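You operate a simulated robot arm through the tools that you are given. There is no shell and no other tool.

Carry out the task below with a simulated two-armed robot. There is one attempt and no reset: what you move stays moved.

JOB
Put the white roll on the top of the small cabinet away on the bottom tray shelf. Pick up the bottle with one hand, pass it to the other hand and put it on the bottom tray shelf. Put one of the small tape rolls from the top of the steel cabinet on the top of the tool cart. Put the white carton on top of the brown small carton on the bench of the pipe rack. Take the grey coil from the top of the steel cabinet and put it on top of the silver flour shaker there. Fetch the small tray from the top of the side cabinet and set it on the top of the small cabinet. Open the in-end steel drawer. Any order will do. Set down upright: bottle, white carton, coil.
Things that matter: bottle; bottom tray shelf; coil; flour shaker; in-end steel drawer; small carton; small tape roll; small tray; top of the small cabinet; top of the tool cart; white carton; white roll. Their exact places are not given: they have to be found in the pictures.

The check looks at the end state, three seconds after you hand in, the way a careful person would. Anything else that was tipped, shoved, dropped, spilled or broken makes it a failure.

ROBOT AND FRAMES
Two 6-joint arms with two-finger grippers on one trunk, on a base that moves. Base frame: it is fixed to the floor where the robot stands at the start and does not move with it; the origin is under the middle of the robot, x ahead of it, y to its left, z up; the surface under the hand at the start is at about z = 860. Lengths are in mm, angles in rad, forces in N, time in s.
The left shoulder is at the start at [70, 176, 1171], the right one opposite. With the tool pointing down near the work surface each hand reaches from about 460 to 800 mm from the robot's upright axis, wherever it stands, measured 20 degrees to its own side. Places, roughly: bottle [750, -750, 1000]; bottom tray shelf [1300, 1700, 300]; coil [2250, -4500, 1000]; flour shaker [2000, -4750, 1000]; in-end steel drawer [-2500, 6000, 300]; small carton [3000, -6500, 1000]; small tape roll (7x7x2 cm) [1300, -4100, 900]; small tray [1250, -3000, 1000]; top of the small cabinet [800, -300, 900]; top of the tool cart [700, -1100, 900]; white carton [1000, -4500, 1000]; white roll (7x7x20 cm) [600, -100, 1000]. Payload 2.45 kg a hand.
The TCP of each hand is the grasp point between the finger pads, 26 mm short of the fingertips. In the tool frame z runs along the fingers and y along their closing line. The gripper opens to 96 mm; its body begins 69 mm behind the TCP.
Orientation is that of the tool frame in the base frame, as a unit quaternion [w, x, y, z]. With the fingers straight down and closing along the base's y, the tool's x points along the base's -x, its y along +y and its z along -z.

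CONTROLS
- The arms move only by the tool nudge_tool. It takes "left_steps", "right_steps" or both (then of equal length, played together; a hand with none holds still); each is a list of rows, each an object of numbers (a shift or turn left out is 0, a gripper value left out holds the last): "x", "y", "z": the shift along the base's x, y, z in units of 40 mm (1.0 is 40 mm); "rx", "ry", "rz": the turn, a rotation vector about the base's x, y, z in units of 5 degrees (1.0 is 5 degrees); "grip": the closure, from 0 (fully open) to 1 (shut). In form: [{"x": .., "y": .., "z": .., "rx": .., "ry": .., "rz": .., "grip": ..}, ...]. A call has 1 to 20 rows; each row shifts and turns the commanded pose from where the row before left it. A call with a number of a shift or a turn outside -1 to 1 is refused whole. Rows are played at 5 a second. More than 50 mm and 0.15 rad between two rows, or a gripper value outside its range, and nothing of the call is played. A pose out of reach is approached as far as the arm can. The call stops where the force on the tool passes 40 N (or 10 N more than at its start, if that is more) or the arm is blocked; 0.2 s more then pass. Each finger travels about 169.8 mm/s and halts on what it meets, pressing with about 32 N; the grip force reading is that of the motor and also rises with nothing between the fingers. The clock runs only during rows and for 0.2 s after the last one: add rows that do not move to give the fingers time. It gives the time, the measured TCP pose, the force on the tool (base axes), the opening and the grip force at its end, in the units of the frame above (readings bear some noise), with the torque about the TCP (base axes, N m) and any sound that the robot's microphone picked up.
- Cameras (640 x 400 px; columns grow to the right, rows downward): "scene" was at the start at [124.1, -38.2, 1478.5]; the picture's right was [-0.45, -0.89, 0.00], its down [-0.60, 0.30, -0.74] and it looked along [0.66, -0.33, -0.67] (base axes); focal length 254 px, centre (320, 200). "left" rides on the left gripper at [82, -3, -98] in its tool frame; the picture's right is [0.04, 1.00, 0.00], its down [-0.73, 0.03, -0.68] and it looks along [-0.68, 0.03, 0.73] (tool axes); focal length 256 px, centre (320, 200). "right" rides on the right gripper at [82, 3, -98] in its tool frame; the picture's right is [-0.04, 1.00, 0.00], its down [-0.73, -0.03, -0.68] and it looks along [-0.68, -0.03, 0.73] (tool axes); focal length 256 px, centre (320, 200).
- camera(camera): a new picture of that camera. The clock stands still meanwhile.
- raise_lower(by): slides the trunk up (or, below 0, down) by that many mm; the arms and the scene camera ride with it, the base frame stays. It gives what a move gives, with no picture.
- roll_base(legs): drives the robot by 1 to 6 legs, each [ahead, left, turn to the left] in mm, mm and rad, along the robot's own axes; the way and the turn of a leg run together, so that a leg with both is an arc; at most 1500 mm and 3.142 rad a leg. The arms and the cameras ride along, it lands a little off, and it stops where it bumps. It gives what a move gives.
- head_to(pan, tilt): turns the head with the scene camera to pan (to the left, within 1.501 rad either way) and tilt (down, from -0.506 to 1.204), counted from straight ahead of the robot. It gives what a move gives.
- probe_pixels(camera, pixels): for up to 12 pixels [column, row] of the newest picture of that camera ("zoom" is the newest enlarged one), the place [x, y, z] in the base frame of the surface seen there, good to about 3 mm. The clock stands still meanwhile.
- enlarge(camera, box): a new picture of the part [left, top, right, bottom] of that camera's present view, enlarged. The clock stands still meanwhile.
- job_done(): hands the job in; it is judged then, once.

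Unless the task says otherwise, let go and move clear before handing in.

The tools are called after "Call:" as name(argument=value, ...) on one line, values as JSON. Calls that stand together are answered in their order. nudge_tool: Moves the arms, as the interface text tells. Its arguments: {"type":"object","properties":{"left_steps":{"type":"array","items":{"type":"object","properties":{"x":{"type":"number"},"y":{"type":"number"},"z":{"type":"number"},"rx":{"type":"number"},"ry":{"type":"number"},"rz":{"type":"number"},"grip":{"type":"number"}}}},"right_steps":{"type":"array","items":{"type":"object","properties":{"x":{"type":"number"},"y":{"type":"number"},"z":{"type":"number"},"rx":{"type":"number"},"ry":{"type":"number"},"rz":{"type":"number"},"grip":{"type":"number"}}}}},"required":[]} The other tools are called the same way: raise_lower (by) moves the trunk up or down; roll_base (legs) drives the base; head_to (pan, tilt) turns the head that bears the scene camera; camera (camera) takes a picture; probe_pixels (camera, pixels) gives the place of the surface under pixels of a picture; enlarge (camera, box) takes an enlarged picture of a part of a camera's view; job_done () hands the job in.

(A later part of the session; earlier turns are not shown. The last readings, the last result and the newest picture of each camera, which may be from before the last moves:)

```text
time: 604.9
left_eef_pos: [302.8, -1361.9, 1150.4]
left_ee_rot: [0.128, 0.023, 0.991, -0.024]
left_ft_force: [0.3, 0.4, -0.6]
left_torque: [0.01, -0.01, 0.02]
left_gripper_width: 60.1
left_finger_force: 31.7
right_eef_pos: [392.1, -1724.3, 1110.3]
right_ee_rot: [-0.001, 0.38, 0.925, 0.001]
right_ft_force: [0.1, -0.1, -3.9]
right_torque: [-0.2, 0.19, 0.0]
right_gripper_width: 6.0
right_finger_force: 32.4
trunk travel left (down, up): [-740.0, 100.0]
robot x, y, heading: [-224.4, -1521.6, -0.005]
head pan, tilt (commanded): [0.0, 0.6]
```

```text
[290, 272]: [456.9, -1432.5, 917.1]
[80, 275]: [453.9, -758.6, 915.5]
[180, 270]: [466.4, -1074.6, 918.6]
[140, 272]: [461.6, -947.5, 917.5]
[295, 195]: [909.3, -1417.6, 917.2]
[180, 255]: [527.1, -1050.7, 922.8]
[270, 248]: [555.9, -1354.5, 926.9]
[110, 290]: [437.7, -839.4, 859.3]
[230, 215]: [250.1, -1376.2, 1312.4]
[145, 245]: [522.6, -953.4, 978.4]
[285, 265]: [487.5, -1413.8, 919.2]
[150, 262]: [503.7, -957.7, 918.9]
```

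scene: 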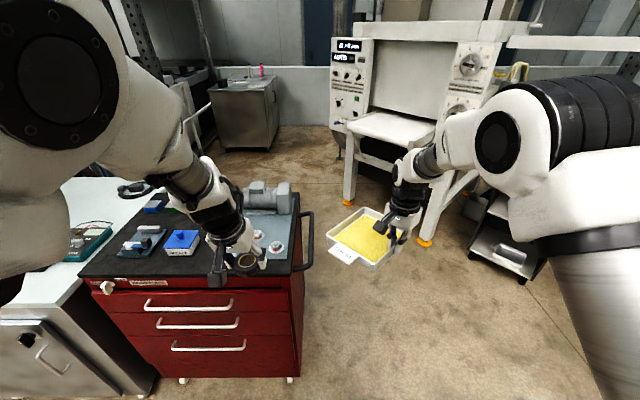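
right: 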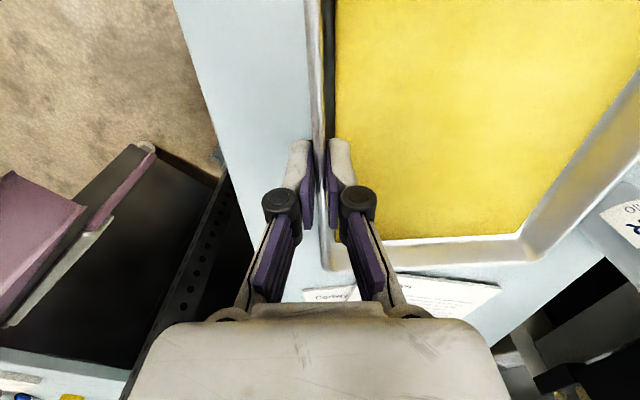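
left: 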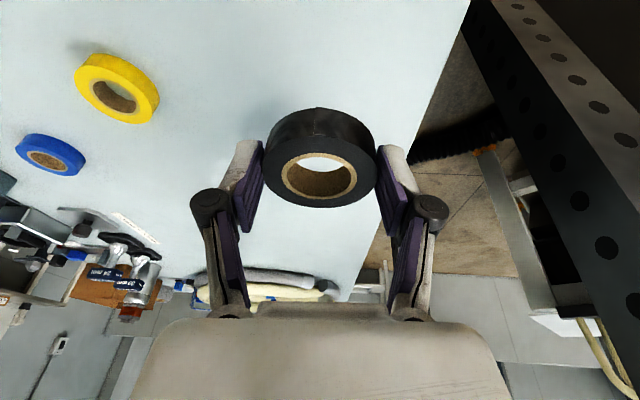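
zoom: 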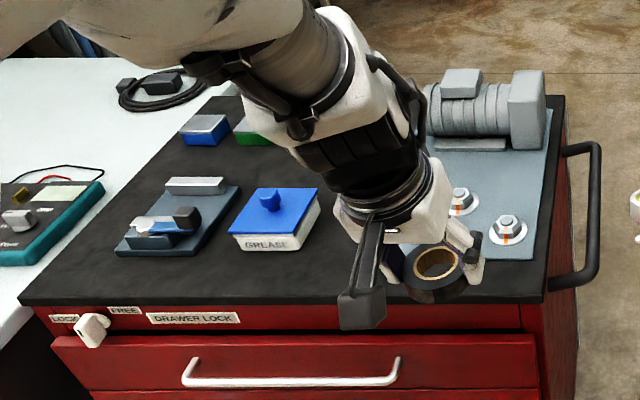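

The strip x≈455–550 in front of the blue mat, around y≈−1210, is free. I position the base so the left hand can set the tape there.

Call:
roll_base(legs=[[125, 152, 0.005]])

Call:
camera(camera="left")

Call:
camera(camera="scene")

```text
time: 606.5
left_eef_pos: [428.0, -1210.5, 1150.5]
left_ee_rot: [0.129, 0.022, 0.991, -0.023]
left_ft_force: [-0.3, -0.3, 0.1]
left_torque: [-0.03, -0.03, -0.02]
left_gripper_width: 59.9
left_finger_force: 32.2
right_eef_pos: [519.1, -1571.0, 1110.1]
right_ee_rot: [-0.001, 0.378, 0.926, 0.003]
right_ft_force: [0.7, -1.2, -2.9]
right_torque: [-0.18, 0.14, -0.03]
right_gripper_width: 6.1
right_finger_force: 32.4
trunk travel left (down, up): [-740.0, 100.0]
robot x, y, heading: [-99.5, -1370.5, -0.005]
head pan, tilt (commanded): [0.0, 0.6]
```

```text
taken
```

left: 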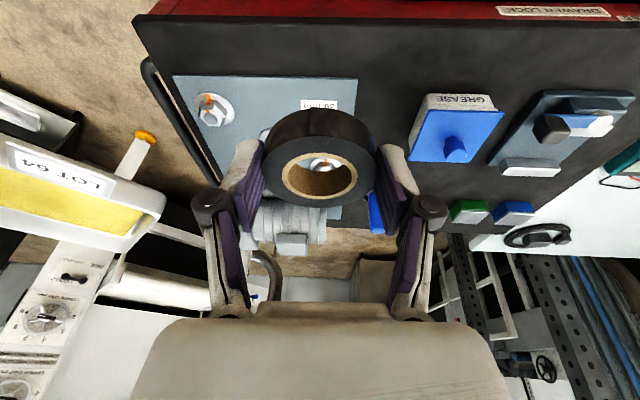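

```text
taken
```

scene: 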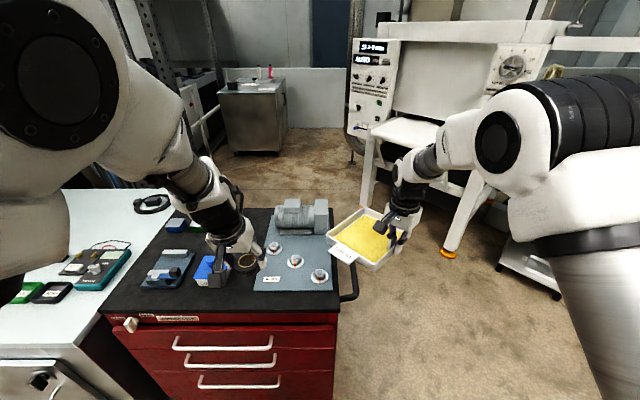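

In the left view the mat's corner is at (357,78), the grease box starts at ~(412,160). I probe these to choose the spot.

Call:
probe_pixels(camera="left", pixels=[[355, 80], [180, 78], [270, 78], [425, 97], [410, 162], [380, 130], [350, 30], [270, 22], [365, 60], [385, 200], [330, 103], [390, 60]])

```text
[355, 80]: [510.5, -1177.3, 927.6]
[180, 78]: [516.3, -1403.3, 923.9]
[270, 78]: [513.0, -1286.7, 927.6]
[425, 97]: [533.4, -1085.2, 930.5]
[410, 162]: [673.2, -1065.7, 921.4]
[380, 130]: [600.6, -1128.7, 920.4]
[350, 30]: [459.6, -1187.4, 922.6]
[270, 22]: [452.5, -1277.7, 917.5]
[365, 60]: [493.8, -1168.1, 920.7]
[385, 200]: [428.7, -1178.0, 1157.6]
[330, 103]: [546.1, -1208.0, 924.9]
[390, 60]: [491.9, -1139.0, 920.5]
```

The mat starts at x≈511/y≈−1177 and the grease box at y≈−1085, so I'll set the tape in the gap at about (510,−1131). I shift the base 77 mm left and extend/lower the left hand.

Call:
roll_base(legs=[[0, 77, 0]])

Call:
nudge_tool(left_steps=[{"z": -0.6, "x": 0.3}, {"z": -0.7, "x": 0.4}, {"z": -0.7, "x": 0.4}, {"z": -0.7, "x": 0.4}, {"z": -0.7, "x": 0.4}, {"z": -0.5}, {}])

Call:
camera(camera="left")

```text
time: 607.6
left_eef_pos: [428.6, -1136.0, 1150.9]
left_ee_rot: [0.128, 0.021, 0.991, -0.022]
left_ft_force: [0.1, -1.5, -1.0]
left_torque: [0.03, 0.02, 0.0]
left_gripper_width: 60.1
left_finger_force: 31.9
right_eef_pos: [518.6, -1497.3, 1110.6]
right_ee_rot: [-0.001, 0.38, 0.925, 0.002]
right_ft_force: [-0.1, -0.6, -3.1]
right_torque: [-0.17, 0.15, -0.02]
right_gripper_width: 6.1
right_finger_force: 31.7
trunk travel left (down, up): [-740.0, 100.0]
robot x, y, heading: [-91.4, -1295.3, -0.004]
head pan, tilt (commanded): [0.0, 0.6]
```

```text
time: 609.2
left_eef_pos: [505.2, -1133.4, 995.1]
left_ee_rot: [0.128, 0.022, 0.991, -0.025]
left_ft_force: [-0.6, 0.1, -0.2]
left_torque: [0.04, -0.02, 0.01]
left_gripper_width: 60.2
left_finger_force: 31.9
right_eef_pos: [519.2, -1494.9, 1110.2]
right_ee_rot: [-0.001, 0.38, 0.925, 0.002]
right_ft_force: [0.2, -0.7, -4.0]
right_torque: [-0.21, 0.17, -0.03]
right_gripper_width: 5.9
right_finger_force: 31.5
trunk travel left (down, up): [-740.0, 100.0]
robot x, y, heading: [-96.8, -1296.6, -0.005]
head pan, tilt (commanded): [0.0, 0.6]
```

```text
taken
```

left: 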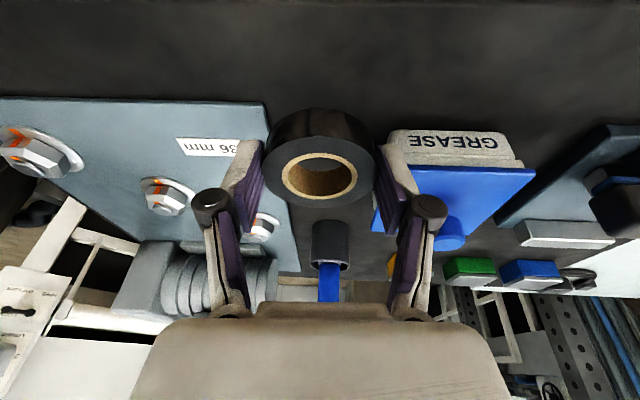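

The tape hovers over the gap between mat and grease box. I probe the gap edges again from here.

Call:
probe_pixels(camera="left", pixels=[[262, 108], [272, 140], [392, 135], [388, 155], [320, 80], [320, 40], [268, 165], [330, 230]])

```text
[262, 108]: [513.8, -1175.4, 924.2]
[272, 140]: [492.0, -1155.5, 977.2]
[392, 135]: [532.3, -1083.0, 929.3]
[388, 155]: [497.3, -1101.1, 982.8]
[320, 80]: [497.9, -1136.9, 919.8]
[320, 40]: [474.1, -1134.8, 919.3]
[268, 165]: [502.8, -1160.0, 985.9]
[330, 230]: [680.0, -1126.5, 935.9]
```

The tape (centre ≈(509,−1128)) is centred in the gap. I lower it to just above the surface.

Call:
nudge_tool(left_steps=[{"z": -0.35}, {"z": -0.35}, {"z": -0.2}, {"z": -0.1}, {}])

Call:
nudge_tool(left_steps=[{"z": -0.06}, {}])

Call:
camera(camera="left")

```text
time: 610.4
left_eef_pos: [506.7, -1133.4, 954.9]
left_ee_rot: [0.128, 0.022, 0.991, -0.024]
left_ft_force: [-0.1, 0.3, 0.3]
left_torque: [0.01, 0.0, 0.01]
left_gripper_width: 60.1
left_finger_force: 31.7
right_eef_pos: [519.6, -1493.7, 1110.1]
right_ee_rot: [0.0, 0.379, 0.925, 0.001]
right_ft_force: [0.1, 0.7, -3.8]
right_torque: [-0.22, 0.15, 0.0]
right_gripper_width: 5.9
right_finger_force: 32.2
trunk travel left (down, up): [-740.0, 100.0]
robot x, y, heading: [-96.9, -1294.1, -0.004]
head pan, tilt (commanded): [0.0, 0.6]
```

```text
time: 611.0
left_eef_pos: [505.2, -1133.1, 951.9]
left_ee_rot: [0.129, 0.022, 0.991, -0.025]
left_ft_force: [0.4, -0.5, -0.5]
left_torque: [0.03, -0.02, 0.02]
left_gripper_width: 60.3
left_finger_force: 31.9
right_eef_pos: [519.4, -1493.6, 1110.3]
right_ee_rot: [0.0, 0.379, 0.925, 0.002]
right_ft_force: [0.7, -0.3, -3.2]
right_torque: [-0.21, 0.16, -0.02]
right_gripper_width: 6.1
right_finger_force: 31.3
trunk travel left (down, up): [-740.0, 100.0]
robot x, y, heading: [-96.9, -1295.6, -0.004]
head pan, tilt (commanded): [0.0, 0.6]
```

```text
taken
```

left: 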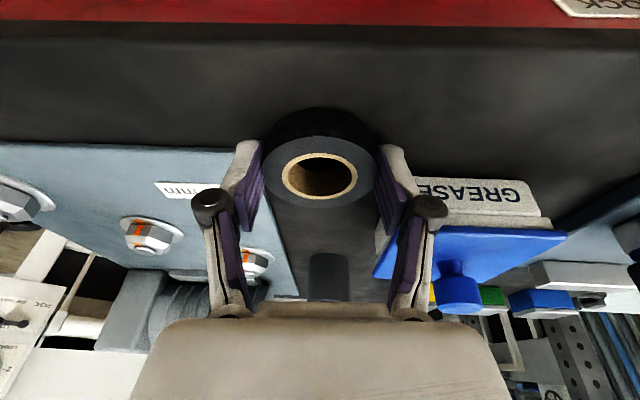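

The tape is ~2-3 mm above the cart top. I lower slightly more, open a little to release, then lift away.

Call:
nudge_tool(left_steps=[{"z": -0.05}, {}])

Call:
nudge_tool(left_steps=[{"grip": 0.35}, {"grip": 0.33}, {"grip": 0.31}, {"grip": 0.29}, {}, {}])

Call:
camera(camera="left")

```text
time: 611.6
left_eef_pos: [505.2, -1132.1, 950.2]
left_ee_rot: [0.129, 0.022, 0.991, -0.025]
left_ft_force: [0.1, 0.1, 2.3]
left_torque: [0.02, 0.0, -0.01]
left_gripper_width: 60.1
left_finger_force: 32.1
right_eef_pos: [519.5, -1495.6, 1110.1]
right_ee_rot: [-0.001, 0.379, 0.925, 0.001]
right_ft_force: [0.3, -0.6, -4.1]
right_torque: [-0.24, 0.19, 0.01]
right_gripper_width: 6.1
right_finger_force: 31.5
trunk travel left (down, up): [-740.0, 100.0]
robot x, y, heading: [-99.0, -1293.6, -0.011]
head pan, tilt (commanded): [0.0, 0.6]
```

```text
time: 613.0
left_eef_pos: [506.3, -1133.4, 949.1]
left_ee_rot: [0.128, 0.022, 0.991, -0.025]
left_ft_force: [0.8, 0.3, 0.0]
left_torque: [0.03, 0.0, -0.01]
left_gripper_width: 68.3
left_finger_force: 0.1
right_eef_pos: [519.6, -1495.1, 1110.7]
right_ee_rot: [0.0, 0.379, 0.925, 0.001]
right_ft_force: [-0.4, 0.0, -3.3]
right_torque: [-0.2, 0.16, 0.0]
right_gripper_width: 6.1
right_finger_force: 32.4
trunk travel left (down, up): [-740.0, 100.0]
robot x, y, heading: [-98.5, -1293.6, -0.006]
head pan, tilt (commanded): [0.0, 0.6]
```

```text
taken
```

left: 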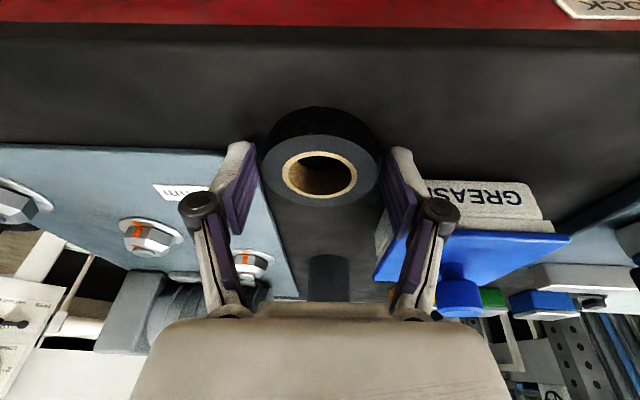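

The tape is on the cart. I lift the left hand straight up and check.

Call:
nudge_tool(left_steps=[{"z": 0.2}, {"z": 0.3}, {"z": 0.5}, {"z": 0.8}, {"z": 1}, {"z": 1, "grip": 0}, {"z": 0.8}, {}])

Call:
camera(camera="scene")

Call:
camera(camera="left")

```text
time: 614.8
left_eef_pos: [505.5, -1132.9, 1135.8]
left_ee_rot: [0.128, 0.021, 0.991, -0.024]
left_ft_force: [-0.1, 0.9, -0.7]
left_torque: [-0.01, -0.04, -0.02]
left_gripper_width: 96.0
left_finger_force: 0.1
right_eef_pos: [519.1, -1494.4, 1110.1]
right_ee_rot: [0.0, 0.379, 0.925, 0.001]
right_ft_force: [-0.1, 1.3, -2.7]
right_torque: [-0.22, 0.17, 0.03]
right_gripper_width: 6.3
right_finger_force: 31.8
trunk travel left (down, up): [-740.0, 100.0]
robot x, y, heading: [-101.2, -1292.7, -0.013]
head pan, tilt (commanded): [0.0, 0.6]
```

```text
taken
```

scene: 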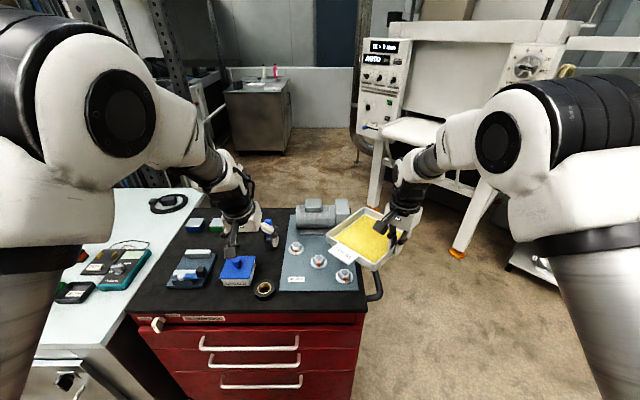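

```text
taken
```

left: 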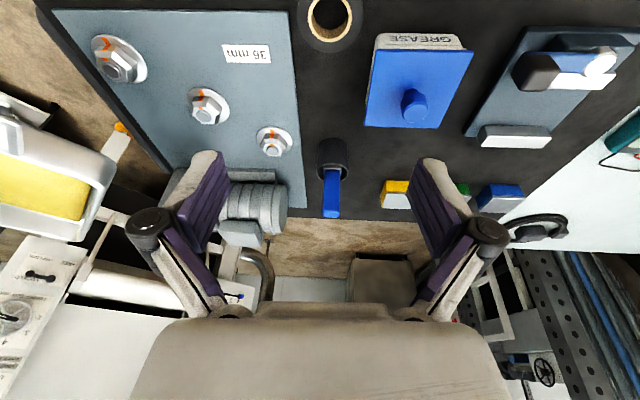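

The tape sits on the cart top at (264,288). Now I back away and drive left to the small cabinet with the tray.

Call:
nudge_tool(left_steps=[{"z": 0.5, "x": -0.3}, {"z": 0.5, "x": -0.4}, {"x": -0.4}, {}])

Call:
roll_base(legs=[[-430, 0, 0.012], [0, 1130, 0]])

Call:
head_to(pan=-0.15, tilt=0.6)

Call:
head_to(pan=-0.15, tilt=0.6)

Call:
camera(camera="scene")

```text
time: 615.8
left_eef_pos: [462.7, -1132.1, 1175.0]
left_ee_rot: [0.128, 0.022, 0.991, -0.024]
left_ft_force: [0.4, 0.1, 0.7]
left_torque: [0.01, -0.03, 0.04]
left_gripper_width: 96.0
left_finger_force: 0.1
right_eef_pos: [519.3, -1492.9, 1111.1]
right_ee_rot: [-0.001, 0.379, 0.925, 0.001]
right_ft_force: [-1.7, -0.3, -3.8]
right_torque: [-0.19, 0.18, 0.01]
right_gripper_width: 6.1
right_finger_force: 32.0
trunk travel left (down, up): [-740.0, 100.0]
robot x, y, heading: [-96.7, -1296.1, -0.005]
head pan, tilt (commanded): [0.0, 0.6]
```

```text
time: 623.8
left_eef_pos: [22.9, 4.6, 1175.4]
left_ee_rot: [0.128, 0.015, 0.991, -0.023]
left_ft_force: [-0.1, -0.4, 0.4]
left_torque: [0.0, 0.0, -0.01]
left_gripper_width: 96.1
left_finger_force: 0.0
right_eef_pos: [85.4, -356.5, 1111.6]
right_ee_rot: [0.0, 0.372, 0.928, 0.001]
right_ft_force: [-0.6, -0.6, -3.4]
right_torque: [-0.18, 0.15, 0.03]
right_gripper_width: 6.1
right_finger_force: 32.4
trunk travel left (down, up): [-740.0, 100.0]
robot x, y, heading: [-533.8, -168.6, 0.009]
head pan, tilt (commanded): [0.0, 0.6]
```

```text
time: 624.5
left_eef_pos: [21.9, 5.0, 1174.1]
left_ee_rot: [0.128, 0.015, 0.991, -0.024]
left_ft_force: [-0.3, -0.1, -0.1]
left_torque: [0.02, 0.01, -0.02]
left_gripper_width: 96.2
left_finger_force: 0.1
right_eef_pos: [85.6, -355.7, 1110.4]
right_ee_rot: [-0.001, 0.374, 0.928, 0.002]
right_ft_force: [-0.3, -0.6, -4.1]
right_torque: [-0.18, 0.22, -0.01]
right_gripper_width: 6.1
right_finger_force: 32.0
trunk travel left (down, up): [-740.0, 100.0]
robot x, y, heading: [-532.1, -165.5, 0.012]
head pan, tilt (commanded): [-0.15, 0.6]
```

```text
time: 625.0
left_eef_pos: [22.2, 4.9, 1173.5]
left_ee_rot: [0.129, 0.015, 0.991, -0.022]
left_ft_force: [-0.1, 0.5, 0.3]
left_torque: [0.03, 0.02, 0.01]
left_gripper_width: 96.0
left_finger_force: 0.0
right_eef_pos: [85.0, -356.4, 1110.9]
right_ee_rot: [-0.001, 0.373, 0.928, 0.001]
right_ft_force: [1.1, 0.7, -2.9]
right_torque: [-0.22, 0.16, 0.01]
right_gripper_width: 5.9
right_finger_force: 32.0
trunk travel left (down, up): [-740.0, 100.0]
robot x, y, heading: [-535.1, -164.8, 0.01]
head pan, tilt (commanded): [-0.15, 0.6]
```

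```text
taken
```

scene: 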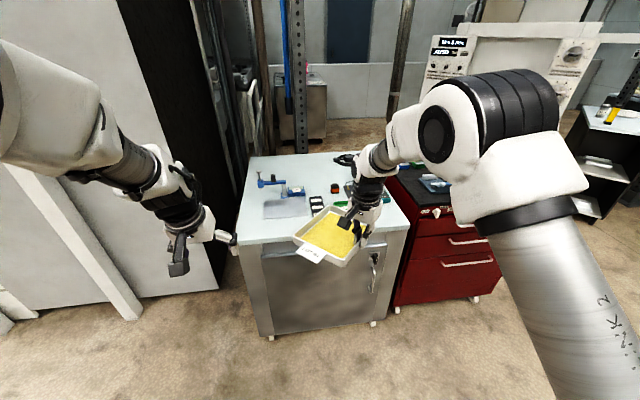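

I enlarge the small cabinet's top to find a free area for the tray.

Call:
enlarge(camera="scene", box=[230, 145, 420, 260])

Call:
probe_pixels(camera="scene", pixels=[[245, 165], [330, 160], [260, 172], [300, 172], [320, 185], [285, 205], [248, 225], [250, 160], [336, 185], [318, 205], [240, 240], [270, 180]])

```text
3.37 times, centred on (325, 202) of scene
```

zoom: 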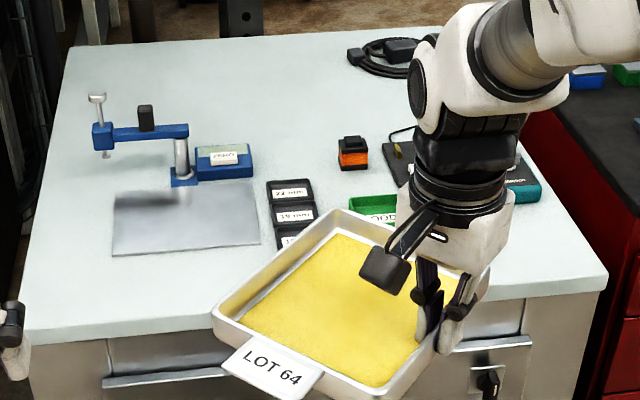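

```text
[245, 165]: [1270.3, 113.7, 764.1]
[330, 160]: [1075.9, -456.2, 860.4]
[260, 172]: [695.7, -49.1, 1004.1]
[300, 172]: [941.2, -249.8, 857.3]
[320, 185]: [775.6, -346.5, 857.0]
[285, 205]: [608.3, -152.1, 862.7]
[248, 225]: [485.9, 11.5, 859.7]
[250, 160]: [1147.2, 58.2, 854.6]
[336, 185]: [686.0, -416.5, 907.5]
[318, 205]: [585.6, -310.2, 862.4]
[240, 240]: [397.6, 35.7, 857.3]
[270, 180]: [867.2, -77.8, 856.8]
```

The back area x≥770, y 40…−420 is free. I drive in so the tray hangs over the cabinet top at z≈1062 (clear of the gauge screw at ~1004).

Call:
roll_base(legs=[[450, 85, -0.01]])

Call:
camera(camera="scene")

```text
time: 627.8
left_eef_pos: [470.4, 89.8, 1174.5]
left_ee_rot: [0.128, 0.016, 0.991, -0.023]
left_ft_force: [-0.2, 0.4, -0.6]
left_torque: [0.03, -0.02, -0.01]
left_gripper_width: 96.3
left_finger_force: 0.0
right_eef_pos: [532.0, -269.6, 1110.9]
right_ee_rot: [0.0, 0.374, 0.927, 0.001]
right_ft_force: [0.1, 1.0, -3.5]
right_torque: [-0.24, 0.16, 0.01]
right_gripper_width: 6.2
right_finger_force: 32.2
trunk travel left (down, up): [-740.0, 100.0]
robot x, y, heading: [-86.8, -76.5, 0.0]
head pan, tilt (commanded): [-0.15, 0.6]
```

```text
taken
```

scene: 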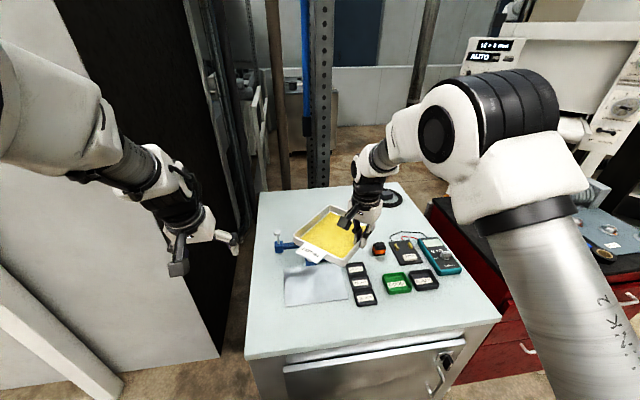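

I check how far the cabinet's handle protrudes before the last advance.

Call:
probe_pixels(camera="scene", pixels=[[436, 372], [450, 360], [350, 365], [300, 355], [440, 385], [320, 350]])

Call:
enlarge(camera="scene", box=[250, 180, 410, 310])

```text
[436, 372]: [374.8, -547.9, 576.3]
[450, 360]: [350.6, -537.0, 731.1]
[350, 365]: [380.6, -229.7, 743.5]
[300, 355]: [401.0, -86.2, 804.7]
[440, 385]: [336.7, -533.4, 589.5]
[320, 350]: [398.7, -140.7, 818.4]
```

```text
3.08 times, centred on (330, 245) of scene
```

zoom: 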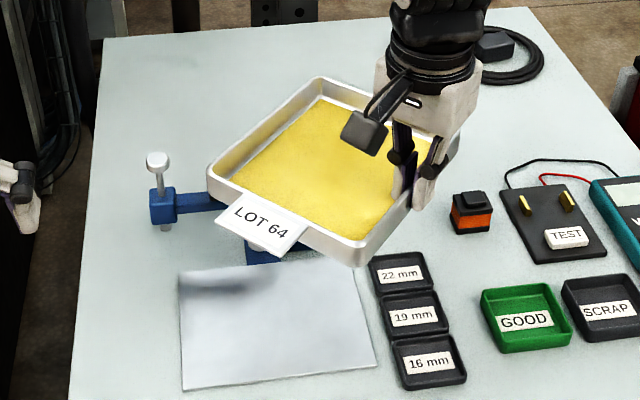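

The handle (x≈337, y≈−535) is outside my footprint. I advance 160 mm.

Call:
roll_base(legs=[[160, 0, 0]])

Call:
nudge_tool(right_steps=[{"x": 0.2, "y": -0.1}, {"x": 0.4, "y": -0.1}, {"x": 0.5, "y": -0.1}, {"x": 0.5, "y": -0.1}, {"x": 0.5, "y": -0.1}, {"x": 0.5, "y": -0.1}, {"x": 0.4, "y": -0.1}, {"x": 0.3}, {"x": 0.2}, {}])

Call:
camera(camera="scene")

```text
time: 629.2
left_eef_pos: [629.0, 93.3, 1175.0]
left_ee_rot: [0.129, 0.016, 0.991, -0.023]
left_ft_force: [0.0, 0.6, -0.2]
left_torque: [0.0, -0.01, -0.01]
left_gripper_width: 96.2
left_finger_force: 0.0
right_eef_pos: [691.2, -269.3, 1111.4]
right_ee_rot: [0.001, 0.374, 0.927, 0.001]
right_ft_force: [-0.9, -0.3, -3.0]
right_torque: [-0.2, 0.13, 0.01]
right_gripper_width: 6.1
right_finger_force: 31.7
trunk travel left (down, up): [-740.0, 100.0]
robot x, y, heading: [74.0, -73.4, -0.001]
head pan, tilt (commanded): [-0.15, 0.6]
```

```text
time: 631.4
left_eef_pos: [629.8, 92.1, 1175.0]
left_ee_rot: [0.129, 0.017, 0.991, -0.024]
left_ft_force: [-0.3, -1.4, -0.1]
left_torque: [-0.01, 0.03, 0.04]
left_gripper_width: 96.0
left_finger_force: 0.1
right_eef_pos: [831.5, -297.8, 1111.0]
right_ee_rot: [-0.001, 0.375, 0.927, 0.0]
right_ft_force: [-1.0, 0.2, -3.8]
right_torque: [-0.19, 0.15, -0.01]
right_gripper_width: 6.0
right_finger_force: 31.5
trunk travel left (down, up): [-740.0, 100.0]
robot x, y, heading: [77.6, -77.6, 0.007]
head pan, tilt (commanded): [-0.15, 0.6]
```

```text
taken
```

scene: 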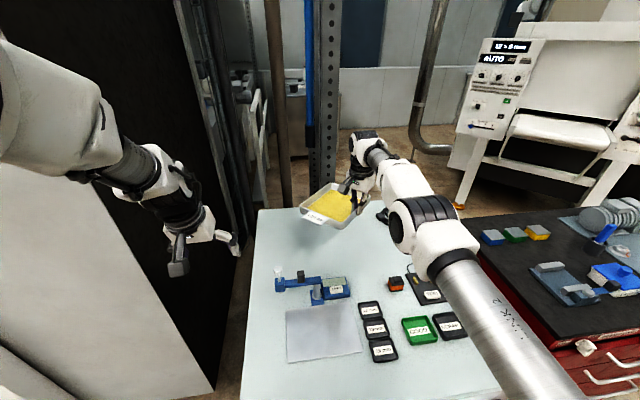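

The tray hangs over the free back area. I verify the area below, then lower with the trunk first.

Call:
enlarge(camera="scene", box=[250, 170, 410, 300])

Call:
raise_lower(by=-100)

Call:
camera(camera="scene")

Call:
enlarge(camera="scene", box=[250, 150, 410, 280])

```text
3.08 times, centred on (330, 235) of scene
```

zoom: 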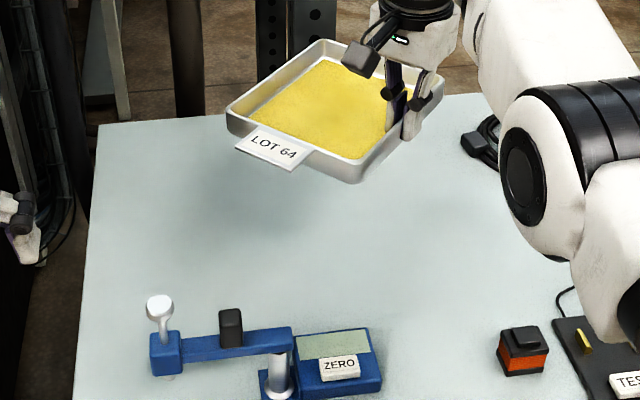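

```text
time: 632.8
left_eef_pos: [631.7, 91.4, 1076.1]
left_ee_rot: [0.129, 0.017, 0.991, -0.024]
left_ft_force: [0.0, -0.6, -0.6]
left_torque: [0.03, -0.03, -0.05]
left_gripper_width: 96.3
left_finger_force: 0.0
right_eef_pos: [832.1, -297.0, 1010.2]
right_ee_rot: [-0.001, 0.375, 0.927, 0.001]
right_ft_force: [-1.0, 1.0, -3.4]
right_torque: [-0.2, 0.16, -0.01]
right_gripper_width: 6.2
right_finger_force: 32.5
trunk travel left (down, up): [-640.0, 200.0]
robot x, y, heading: [70.5, -75.5, 0.003]
head pan, tilt (commanded): [-0.15, 0.6]
```

```text
taken
```

scene: 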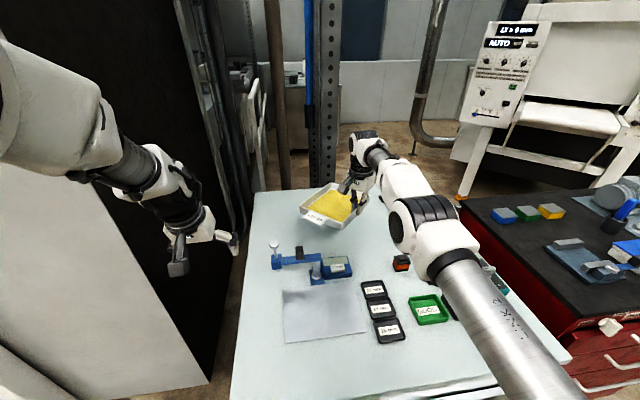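

```text
3.08 times, centred on (330, 215) of scene
```

zoom: 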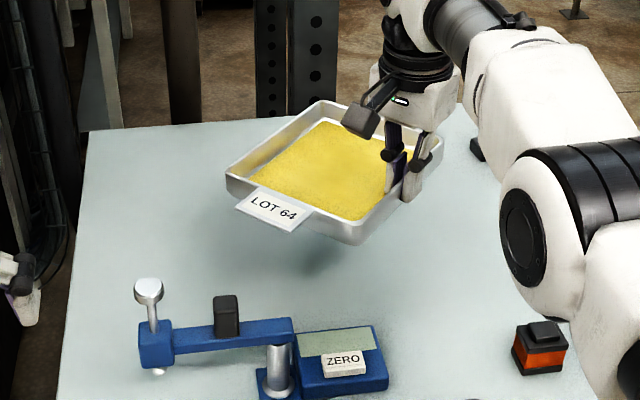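

I check the right elbow's height above the items on the cabinet's right side before lowering more.

Call:
probe_pixels(camera="scene", pixels=[[400, 225], [440, 240], [430, 275], [470, 290], [395, 190], [402, 260], [420, 215], [410, 250], [330, 215], [310, 210], [345, 232]])

```text
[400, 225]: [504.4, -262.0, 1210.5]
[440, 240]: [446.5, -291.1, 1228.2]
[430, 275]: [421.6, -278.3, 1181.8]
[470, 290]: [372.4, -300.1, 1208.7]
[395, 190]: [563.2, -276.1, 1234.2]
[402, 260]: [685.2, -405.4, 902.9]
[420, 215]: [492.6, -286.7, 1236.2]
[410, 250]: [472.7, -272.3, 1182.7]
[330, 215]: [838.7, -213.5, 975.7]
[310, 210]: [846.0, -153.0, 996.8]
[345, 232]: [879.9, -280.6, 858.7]
```

Elbow is ~1180 high, fine. I lower another 85 mm by trunk.

Call:
raise_lower(by=-85)

Call:
camera(camera="scene")

Call:
enlarge(camera="scene", box=[260, 160, 400, 260])

```text
time: 634.0
left_eef_pos: [631.0, 92.0, 990.8]
left_ee_rot: [0.129, 0.017, 0.991, -0.023]
left_ft_force: [0.1, 0.7, 0.7]
left_torque: [-0.01, -0.03, -0.03]
left_gripper_width: 95.9
left_finger_force: 0.0
right_eef_pos: [832.1, -297.3, 925.9]
right_ee_rot: [0.0, 0.374, 0.927, 0.0]
right_ft_force: [-0.1, -0.9, -2.7]
right_torque: [-0.2, 0.19, 0.02]
right_gripper_width: 6.0
right_finger_force: 32.3
trunk travel left (down, up): [-555.0, 285.0]
robot x, y, heading: [70.5, -77.8, 0.008]
head pan, tilt (commanded): [-0.15, 0.6]
```

```text
taken
```

scene: 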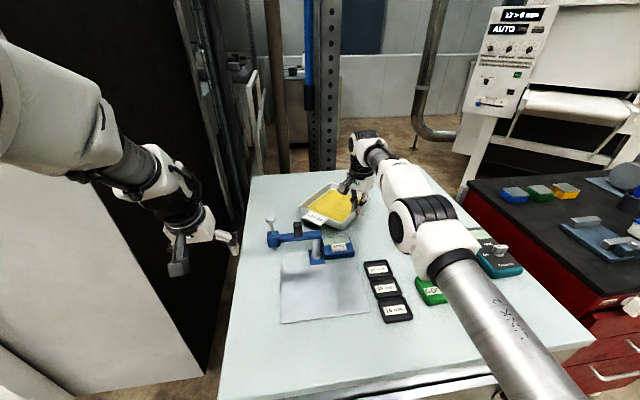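

```text
4.00 times, centred on (330, 210) of scene
```

zoom: 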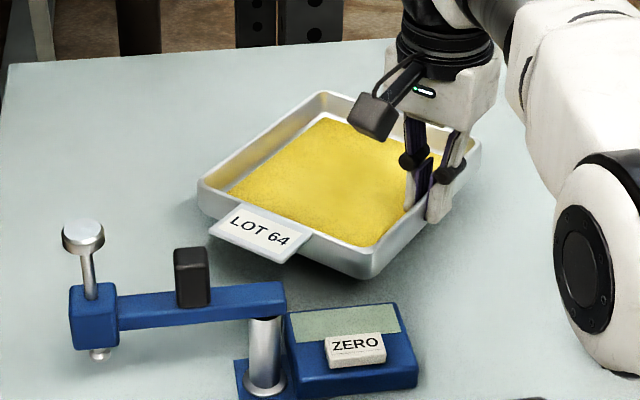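

I probe the clearance between the tray's front corner/tab and the gauge, and the remaining height.

Call:
probe_pixels(camera="zoom", pixels=[[345, 307], [390, 303], [370, 262], [372, 278], [215, 228], [280, 258], [200, 195], [320, 97], [470, 150], [270, 285], [190, 250], [300, 200]])

```text
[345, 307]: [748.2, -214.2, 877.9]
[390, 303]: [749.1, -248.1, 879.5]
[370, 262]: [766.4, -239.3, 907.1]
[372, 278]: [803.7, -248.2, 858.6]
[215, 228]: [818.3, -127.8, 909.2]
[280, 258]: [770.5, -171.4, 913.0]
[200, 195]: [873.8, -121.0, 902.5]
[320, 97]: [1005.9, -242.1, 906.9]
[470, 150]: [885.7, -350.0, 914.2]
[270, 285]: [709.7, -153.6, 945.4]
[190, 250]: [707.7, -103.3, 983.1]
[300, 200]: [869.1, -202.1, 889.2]
```

The gap to the gauge box is ~17 mm; I'd like a bit more, so I nudge 14 mm further back and lower the last bit.

Call:
nudge_tool(right_steps=[{"x": 0.1}, {"x": 0.15}, {"x": 0.1}, {}])

Call:
raise_lower(by=-9)

```text
time: 635.0
left_eef_pos: [630.9, 90.9, 991.3]
left_ee_rot: [0.129, 0.017, 0.991, -0.024]
left_ft_force: [0.0, 0.1, 0.6]
left_torque: [0.04, 0.01, 0.01]
left_gripper_width: 96.1
left_finger_force: 0.2
right_eef_pos: [830.8, -297.3, 924.6]
right_ee_rot: [-0.001, 0.374, 0.927, 0.001]
right_ft_force: [0.0, 0.3, -3.9]
right_torque: [-0.19, 0.19, 0.0]
right_gripper_width: 6.1
right_finger_force: 31.8
right hand out of reach, approached as far as the arm can: row 1, 2, 3
trunk travel left (down, up): [-555.0, 285.0]
robot x, y, heading: [72.2, -79.5, 0.004]
head pan, tilt (commanded): [-0.15, 0.6]
```

```text
time: 635.5
left_eef_pos: [631.5, 92.6, 981.1]
left_ee_rot: [0.129, 0.016, 0.991, -0.023]
left_ft_force: [0.4, -0.2, 0.0]
left_torque: [0.0, 0.01, 0.01]
left_gripper_width: 96.0
left_finger_force: 0.1
right_eef_pos: [831.2, -298.6, 915.9]
right_ee_rot: [0.0, 0.374, 0.927, 0.0]
right_ft_force: [-0.3, 0.1, -3.6]
right_torque: [-0.21, 0.15, -0.02]
right_gripper_width: 6.1
right_finger_force: 32.2
trunk travel left (down, up): [-546.0, 294.0]
robot x, y, heading: [74.2, -73.3, 0.007]
head pan, tilt (commanded): [-0.15, 0.6]
```

The arm is at its reach limit, and 17 mm clearance is fine. I lower in small trunk steps, watching force and torque.

Call:
raise_lower(by=-4)

Call:
raise_lower(by=-2)

Call:
raise_lower(by=-2)

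```text
time: 636.1
left_eef_pos: [630.7, 90.7, 976.8]
left_ee_rot: [0.128, 0.017, 0.991, -0.024]
left_ft_force: [-0.3, -0.5, -0.1]
left_torque: [0.01, -0.01, 0.02]
left_gripper_width: 95.8
left_finger_force: 0.1
right_eef_pos: [831.8, -297.6, 912.1]
right_ee_rot: [-0.001, 0.375, 0.927, 0.001]
right_ft_force: [-0.5, 0.0, -3.0]
right_torque: [-0.21, 0.2, -0.04]
right_gripper_width: 6.1
right_finger_force: 32.0
trunk travel left (down, up): [-542.0, 298.0]
robot x, y, heading: [76.6, -75.6, 0.009]
head pan, tilt (commanded): [-0.15, 0.6]
```

```text
time: 636.6
left_eef_pos: [631.2, 92.3, 976.0]
left_ee_rot: [0.128, 0.016, 0.991, -0.023]
left_ft_force: [-0.3, -0.5, 0.2]
left_torque: [0.01, 0.05, -0.01]
left_gripper_width: 96.2
left_finger_force: 0.0
right_eef_pos: [831.4, -297.5, 912.4]
right_ee_rot: [0.0, 0.375, 0.927, 0.001]
right_ft_force: [-0.2, 0.8, -3.5]
right_torque: [-0.22, 0.15, -0.01]
right_gripper_width: 6.1
right_finger_force: 32.6
trunk travel left (down, up): [-540.0, 300.0]
robot x, y, heading: [75.6, -71.7, 0.005]
head pan, tilt (commanded): [-0.15, 0.6]
```

```text
time: 637.1
left_eef_pos: [631.5, 91.9, 971.3]
left_ee_rot: [0.128, 0.017, 0.991, -0.023]
left_ft_force: [-0.3, 0.5, 0.8]
left_torque: [-0.01, 0.01, 0.01]
left_gripper_width: 96.3
left_finger_force: 0.0
right_eef_pos: [831.9, -296.8, 907.6]
right_ee_rot: [0.0, 0.375, 0.927, 0.001]
right_ft_force: [0.4, 0.3, -3.7]
right_torque: [-0.22, 0.18, -0.02]
right_gripper_width: 5.9
right_finger_force: 32.0
trunk travel left (down, up): [-538.0, 302.0]
robot x, y, heading: [74.5, -76.2, 0.004]
head pan, tilt (commanded): [-0.15, 0.6]
```

Still hanging freely (torque unchanged). I continue in 2 mm steps.

Call:
raise_lower(by=-2)

Call:
raise_lower(by=-2)

Call:
enlarge(camera="scene", box=[270, 170, 390, 250])

```text
time: 637.6
left_eef_pos: [630.6, 92.0, 971.6]
left_ee_rot: [0.128, 0.016, 0.991, -0.023]
left_ft_force: [1.0, 0.3, -0.2]
left_torque: [0.05, -0.01, 0.01]
left_gripper_width: 96.0
left_finger_force: 0.0
right_eef_pos: [831.1, -298.0, 906.1]
right_ee_rot: [-0.001, 0.375, 0.927, 0.001]
right_ft_force: [0.3, 0.1, -3.3]
right_torque: [-0.19, 0.16, 0.0]
right_gripper_width: 5.9
right_finger_force: 31.9
trunk travel left (down, up): [-536.0, 304.0]
robot x, y, heading: [75.7, -75.7, 0.001]
head pan, tilt (commanded): [-0.15, 0.6]
```

```text
time: 638.1
left_eef_pos: [631.1, 92.0, 969.2]
left_ee_rot: [0.129, 0.017, 0.991, -0.024]
left_ft_force: [0.4, -0.4, -0.4]
left_torque: [-0.02, 0.0, -0.03]
left_gripper_width: 96.2
left_finger_force: 0.0
right_eef_pos: [831.8, -296.4, 903.8]
right_ee_rot: [0.0, 0.375, 0.927, 0.002]
right_ft_force: [0.8, -0.4, -3.6]
right_torque: [-0.21, 0.21, 0.02]
right_gripper_width: 6.3
right_finger_force: 32.1
trunk travel left (down, up): [-534.0, 306.0]
robot x, y, heading: [70.7, -74.7, 0.004]
head pan, tilt (commanded): [-0.15, 0.6]
```

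```text
5.00 times, centred on (330, 210) of scene
```

zoom: 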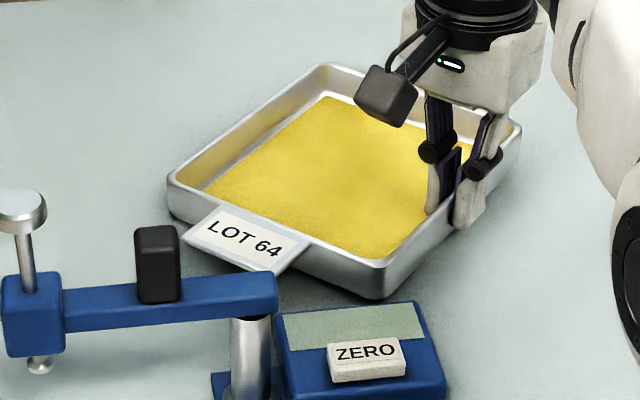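

The side-cabinet top was ~898, so contact is expected at TCP ≈898; ~6 mm to go.

Call:
raise_lower(by=-2)

Call:
raise_lower(by=-2)

Call:
raise_lower(by=-1.5)

```text
time: 638.7
left_eef_pos: [629.9, 91.6, 966.3]
left_ee_rot: [0.128, 0.017, 0.991, -0.024]
left_ft_force: [-0.1, -0.7, 0.1]
left_torque: [0.0, -0.01, -0.01]
left_gripper_width: 95.9
left_finger_force: 0.2
right_eef_pos: [831.8, -297.0, 902.5]
right_ee_rot: [0.0, 0.375, 0.927, 0.001]
right_ft_force: [0.4, -0.2, -3.3]
right_torque: [-0.15, 0.17, 0.04]
right_gripper_width: 6.4
right_finger_force: 31.9
trunk travel left (down, up): [-532.0, 308.0]
robot x, y, heading: [74.8, -76.8, 0.007]
head pan, tilt (commanded): [-0.15, 0.6]
```

```text
time: 639.2
left_eef_pos: [631.6, 92.8, 964.7]
left_ee_rot: [0.128, 0.016, 0.991, -0.024]
left_ft_force: [0.7, 0.0, 0.2]
left_torque: [-0.02, 0.0, 0.0]
left_gripper_width: 95.9
left_finger_force: 0.0
right_eef_pos: [831.3, -296.9, 899.8]
right_ee_rot: [-0.001, 0.374, 0.927, 0.001]
right_ft_force: [-0.6, -0.3, -1.7]
right_torque: [0.02, 0.07, -0.02]
right_gripper_width: 6.0
right_finger_force: 31.8
trunk travel left (down, up): [-530.0, 310.0]
robot x, y, heading: [74.9, -73.8, 0.006]
head pan, tilt (commanded): [-0.15, 0.6]
```

```text
time: 639.7
left_eef_pos: [629.9, 92.0, 963.1]
left_ee_rot: [0.128, 0.015, 0.991, -0.023]
left_ft_force: [0.6, -0.1, 0.2]
left_torque: [0.0, 0.02, 0.03]
left_gripper_width: 96.2
left_finger_force: 0.1
right_eef_pos: [831.6, -296.4, 899.5]
right_ee_rot: [-0.001, 0.375, 0.927, 0.001]
right_ft_force: [0.1, -0.6, -2.4]
right_torque: [0.0, 0.03, -0.01]
right_gripper_width: 6.0
right_finger_force: 32.0
trunk travel left (down, up): [-529.0, 311.0]
robot x, y, heading: [69.9, -76.5, 0.008]
head pan, tilt (commanded): [-0.15, 0.6]
```

The far edge now rests (torque ≈0). A little lower until the near edge is supported.

Call:
raise_lower(by=-1.5)

Call:
raise_lower(by=-1)

```text
time: 640.2
left_eef_pos: [630.2, 92.0, 961.7]
left_ee_rot: [0.129, 0.016, 0.991, -0.024]
left_ft_force: [0.2, -0.4, 1.4]
left_torque: [-0.03, -0.01, -0.02]
left_gripper_width: 96.1
left_finger_force: 0.0
right_eef_pos: [832.0, -297.8, 898.3]
right_ee_rot: [0.001, 0.375, 0.927, 0.001]
right_ft_force: [1.4, -1.6, 0.8]
right_torque: [0.18, 0.23, -0.01]
right_gripper_width: 6.1
right_finger_force: 31.5
trunk travel left (down, up): [-527.0, 313.0]
robot x, y, heading: [67.9, -73.8, 0.005]
head pan, tilt (commanded): [-0.15, 0.6]
```

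```text
time: 640.7
left_eef_pos: [630.4, 92.7, 959.9]
left_ee_rot: [0.129, 0.017, 0.991, -0.023]
left_ft_force: [-0.1, -0.5, 0.2]
left_torque: [-0.02, 0.02, -0.01]
left_gripper_width: 96.1
left_finger_force: 0.1
right_eef_pos: [831.2, -297.2, 897.3]
right_ee_rot: [0.0, 0.375, 0.927, 0.001]
right_ft_force: [3.1, -2.5, 9.1]
right_torque: [0.52, 0.49, -0.04]
right_gripper_width: 5.9
right_finger_force: 32.0
trunk travel left (down, up): [-526.0, 314.0]
robot x, y, heading: [74.9, -78.6, 0.001]
head pan, tilt (commanded): [-0.15, 0.6]
```

The tray rests fully (+9 N). I relieve 1 mm and open the right gripper slowly.

Call:
raise_lower(by=1)

Call:
nudge_tool(right_steps=[{"grip": 0.92}, {"grip": 0.9}, {"grip": 0.87}, {"grip": 0.83}, {"grip": 0.78}, {"grip": 0.7}, {"grip": 0.6}, {}])

Call:
camera(camera="right")

Call:
enlarge(camera="scene", box=[270, 170, 390, 250])

```text
time: 641.2
left_eef_pos: [630.5, 92.3, 961.5]
left_ee_rot: [0.129, 0.017, 0.991, -0.024]
left_ft_force: [-0.3, 0.7, 0.4]
left_torque: [0.03, -0.01, 0.02]
left_gripper_width: 95.8
left_finger_force: 0.1
right_eef_pos: [831.2, -297.3, 898.0]
right_ee_rot: [0.001, 0.375, 0.927, 0.001]
right_ft_force: [2.8, -1.1, 5.3]
right_torque: [-0.26, -0.31, -0.03]
right_gripper_width: 6.1
right_finger_force: 32.9
trunk travel left (down, up): [-527.0, 313.0]
robot x, y, heading: [73.8, -73.0, 0.006]
head pan, tilt (commanded): [-0.15, 0.6]
```

```text
time: 643.0
left_eef_pos: [630.8, 92.3, 962.0]
left_ee_rot: [0.129, 0.017, 0.991, -0.023]
left_ft_force: [-0.5, 0.7, -0.2]
left_torque: [-0.01, -0.01, -0.03]
left_gripper_width: 96.0
left_finger_force: 0.2
right_eef_pos: [831.2, -297.1, 897.6]
right_ee_rot: [-0.001, 0.375, 0.927, 0.001]
right_ft_force: [-0.3, 1.0, -0.8]
right_torque: [-0.01, 0.0, 0.0]
right_gripper_width: 38.2
right_finger_force: 0.1
trunk travel left (down, up): [-527.0, 313.0]
robot x, y, heading: [74.5, -76.5, 0.005]
head pan, tilt (commanded): [-0.15, 0.6]
```

```text
taken
```

right: 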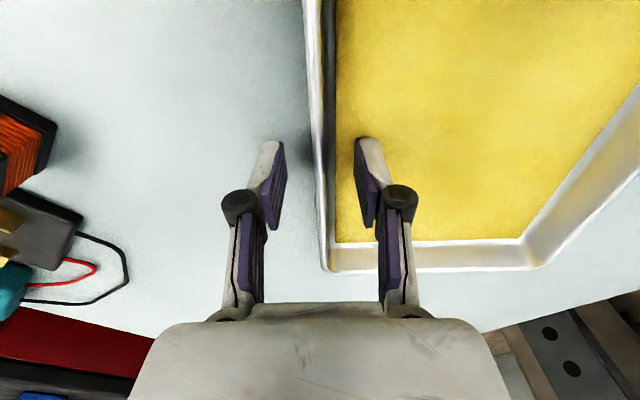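

```text
5.00 times, centred on (330, 210) of scene
```

zoom: 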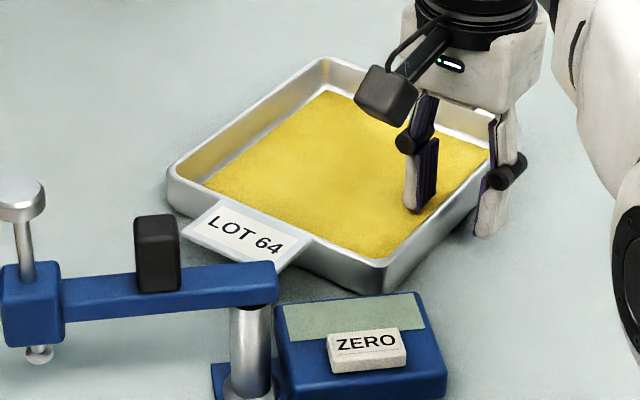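

The tray stands on the small cabinet. I raise the trunk straight up to clear it, then back away and inspect.

Call:
raise_lower(by=200)

Call:
roll_base(legs=[[-500, 0, 0]])

Call:
camera(camera="scene")

Call:
enlarge(camera="scene", box=[220, 130, 480, 260])

```text
time: 645.2
left_eef_pos: [629.9, 92.4, 1161.7]
left_ee_rot: [0.128, 0.016, 0.991, -0.024]
left_ft_force: [-0.3, -0.1, 0.4]
left_torque: [0.0, -0.01, 0.01]
left_gripper_width: 95.9
left_finger_force: 0.1
right_eef_pos: [831.5, -297.0, 1097.7]
right_ee_rot: [0.0, 0.374, 0.927, 0.002]
right_ft_force: [0.3, -1.1, -0.6]
right_torque: [-0.03, -0.01, 0.01]
right_gripper_width: 38.5
right_finger_force: 0.1
trunk travel left (down, up): [-727.0, 113.0]
robot x, y, heading: [76.9, -75.0, 0.004]
head pan, tilt (commanded): [-0.15, 0.6]
```

```text
time: 648.2
left_eef_pos: [125.7, 88.6, 1161.5]
left_ee_rot: [0.128, 0.018, 0.991, -0.024]
left_ft_force: [-0.2, 0.0, 0.0]
left_torque: [0.04, 0.0, 0.01]
left_gripper_width: 96.0
left_finger_force: 0.0
right_eef_pos: [325.7, -300.4, 1096.4]
right_ee_rot: [-0.001, 0.375, 0.927, 0.001]
right_ft_force: [-0.6, 0.2, 0.2]
right_torque: [0.02, 0.02, 0.05]
right_gripper_width: 38.2
right_finger_force: 0.1
trunk travel left (down, up): [-727.0, 113.0]
robot x, y, heading: [-435.9, -78.8, 0.003]
head pan, tilt (commanded): [-0.15, 0.6]
```

```text
taken
```

scene: 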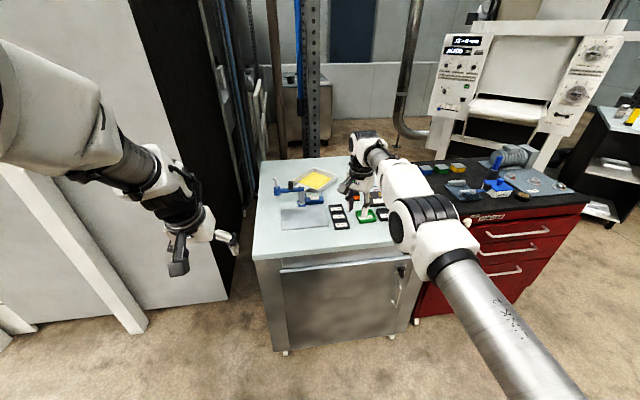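

```text
2.46 times, centred on (350, 195) of scene
```

zoom: 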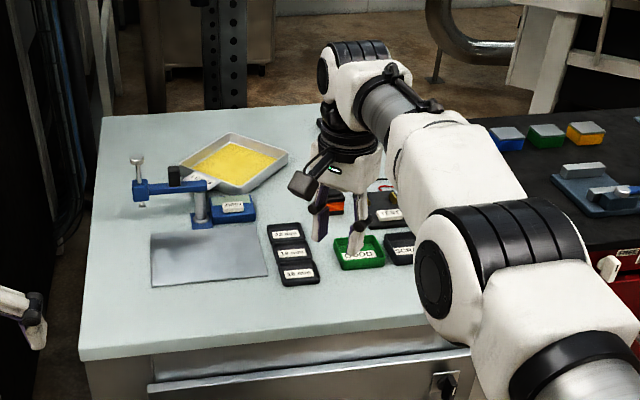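

The tray rests level on the small cabinet. I check the cart with the tape once more before handing in.

Call:
roll_base(legs=[[-150, -600, 0]])

Call:
head_to(pan=0.0, tilt=0.5)

Call:
head_to(pan=0.0, tilt=0.5)

Call:
camera(camera="scene")

Call:
enlarge(camera="scene", box=[200, 140, 460, 280])

```text
time: 651.7
left_eef_pos: [-22.9, -513.8, 1160.3]
left_ee_rot: [0.129, 0.017, 0.991, -0.024]
left_ft_force: [0.2, 0.6, 1.4]
left_torque: [0.0, -0.01, 0.04]
left_gripper_width: 95.9
left_finger_force: 0.3
right_eef_pos: [178.6, -903.6, 1097.9]
right_ee_rot: [0.0, 0.376, 0.927, 0.002]
right_ft_force: [0.1, 1.5, -0.3]
right_torque: [0.04, 0.04, 0.02]
right_gripper_width: 38.3
right_finger_force: 0.2
trunk travel left (down, up): [-727.0, 113.0]
robot x, y, heading: [-582.6, -686.0, 0.0]
head pan, tilt (commanded): [-0.15, 0.6]
```

```text
time: 652.4
left_eef_pos: [-22.2, -515.1, 1162.2]
left_ee_rot: [0.129, 0.018, 0.991, -0.024]
left_ft_force: [-0.3, 0.5, -0.1]
left_torque: [-0.01, -0.02, 0.0]
left_gripper_width: 95.7
left_finger_force: 0.1
right_eef_pos: [177.4, -905.3, 1098.1]
right_ee_rot: [-0.001, 0.376, 0.927, 0.001]
right_ft_force: [0.0, -0.8, 0.6]
right_torque: [0.01, 0.0, -0.02]
right_gripper_width: 38.6
right_finger_force: 0.0
trunk travel left (down, up): [-727.0, 113.0]
robot x, y, heading: [-578.6, -685.2, -0.005]
head pan, tilt (commanded): [0.0, 0.499]
```

```text
time: 653.0
left_eef_pos: [-22.5, -515.0, 1160.1]
left_ee_rot: [0.128, 0.018, 0.991, -0.023]
left_ft_force: [0.6, 0.5, 0.0]
left_torque: [0.02, 0.02, 0.03]
left_gripper_width: 95.7
left_finger_force: 0.0
right_eef_pos: [177.6, -904.7, 1096.7]
right_ee_rot: [0.0, 0.376, 0.927, 0.001]
right_ft_force: [-1.0, 0.1, -0.3]
right_torque: [-0.02, -0.02, 0.0]
right_gripper_width: 38.3
right_finger_force: 0.1
trunk travel left (down, up): [-727.0, 113.0]
robot x, y, heading: [-578.0, -679.8, 0.002]
head pan, tilt (commanded): [0.0, 0.499]
```

```text
taken
```

scene: 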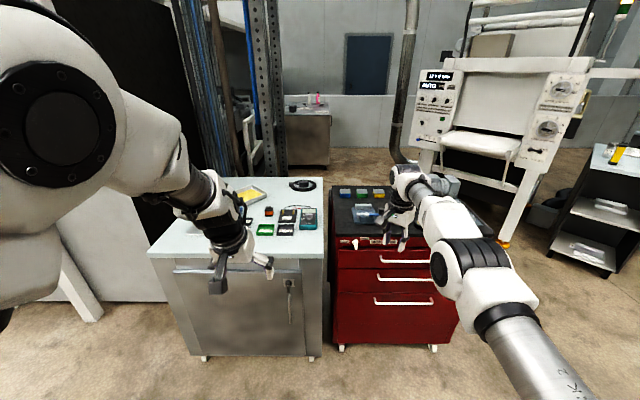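

```text
2.46 times, centred on (330, 210) of scene
```

zoom: 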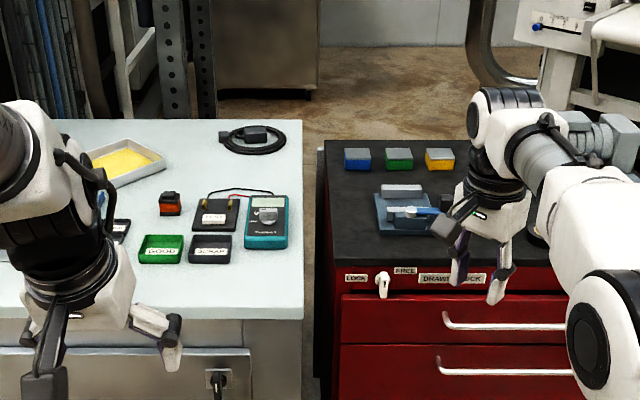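

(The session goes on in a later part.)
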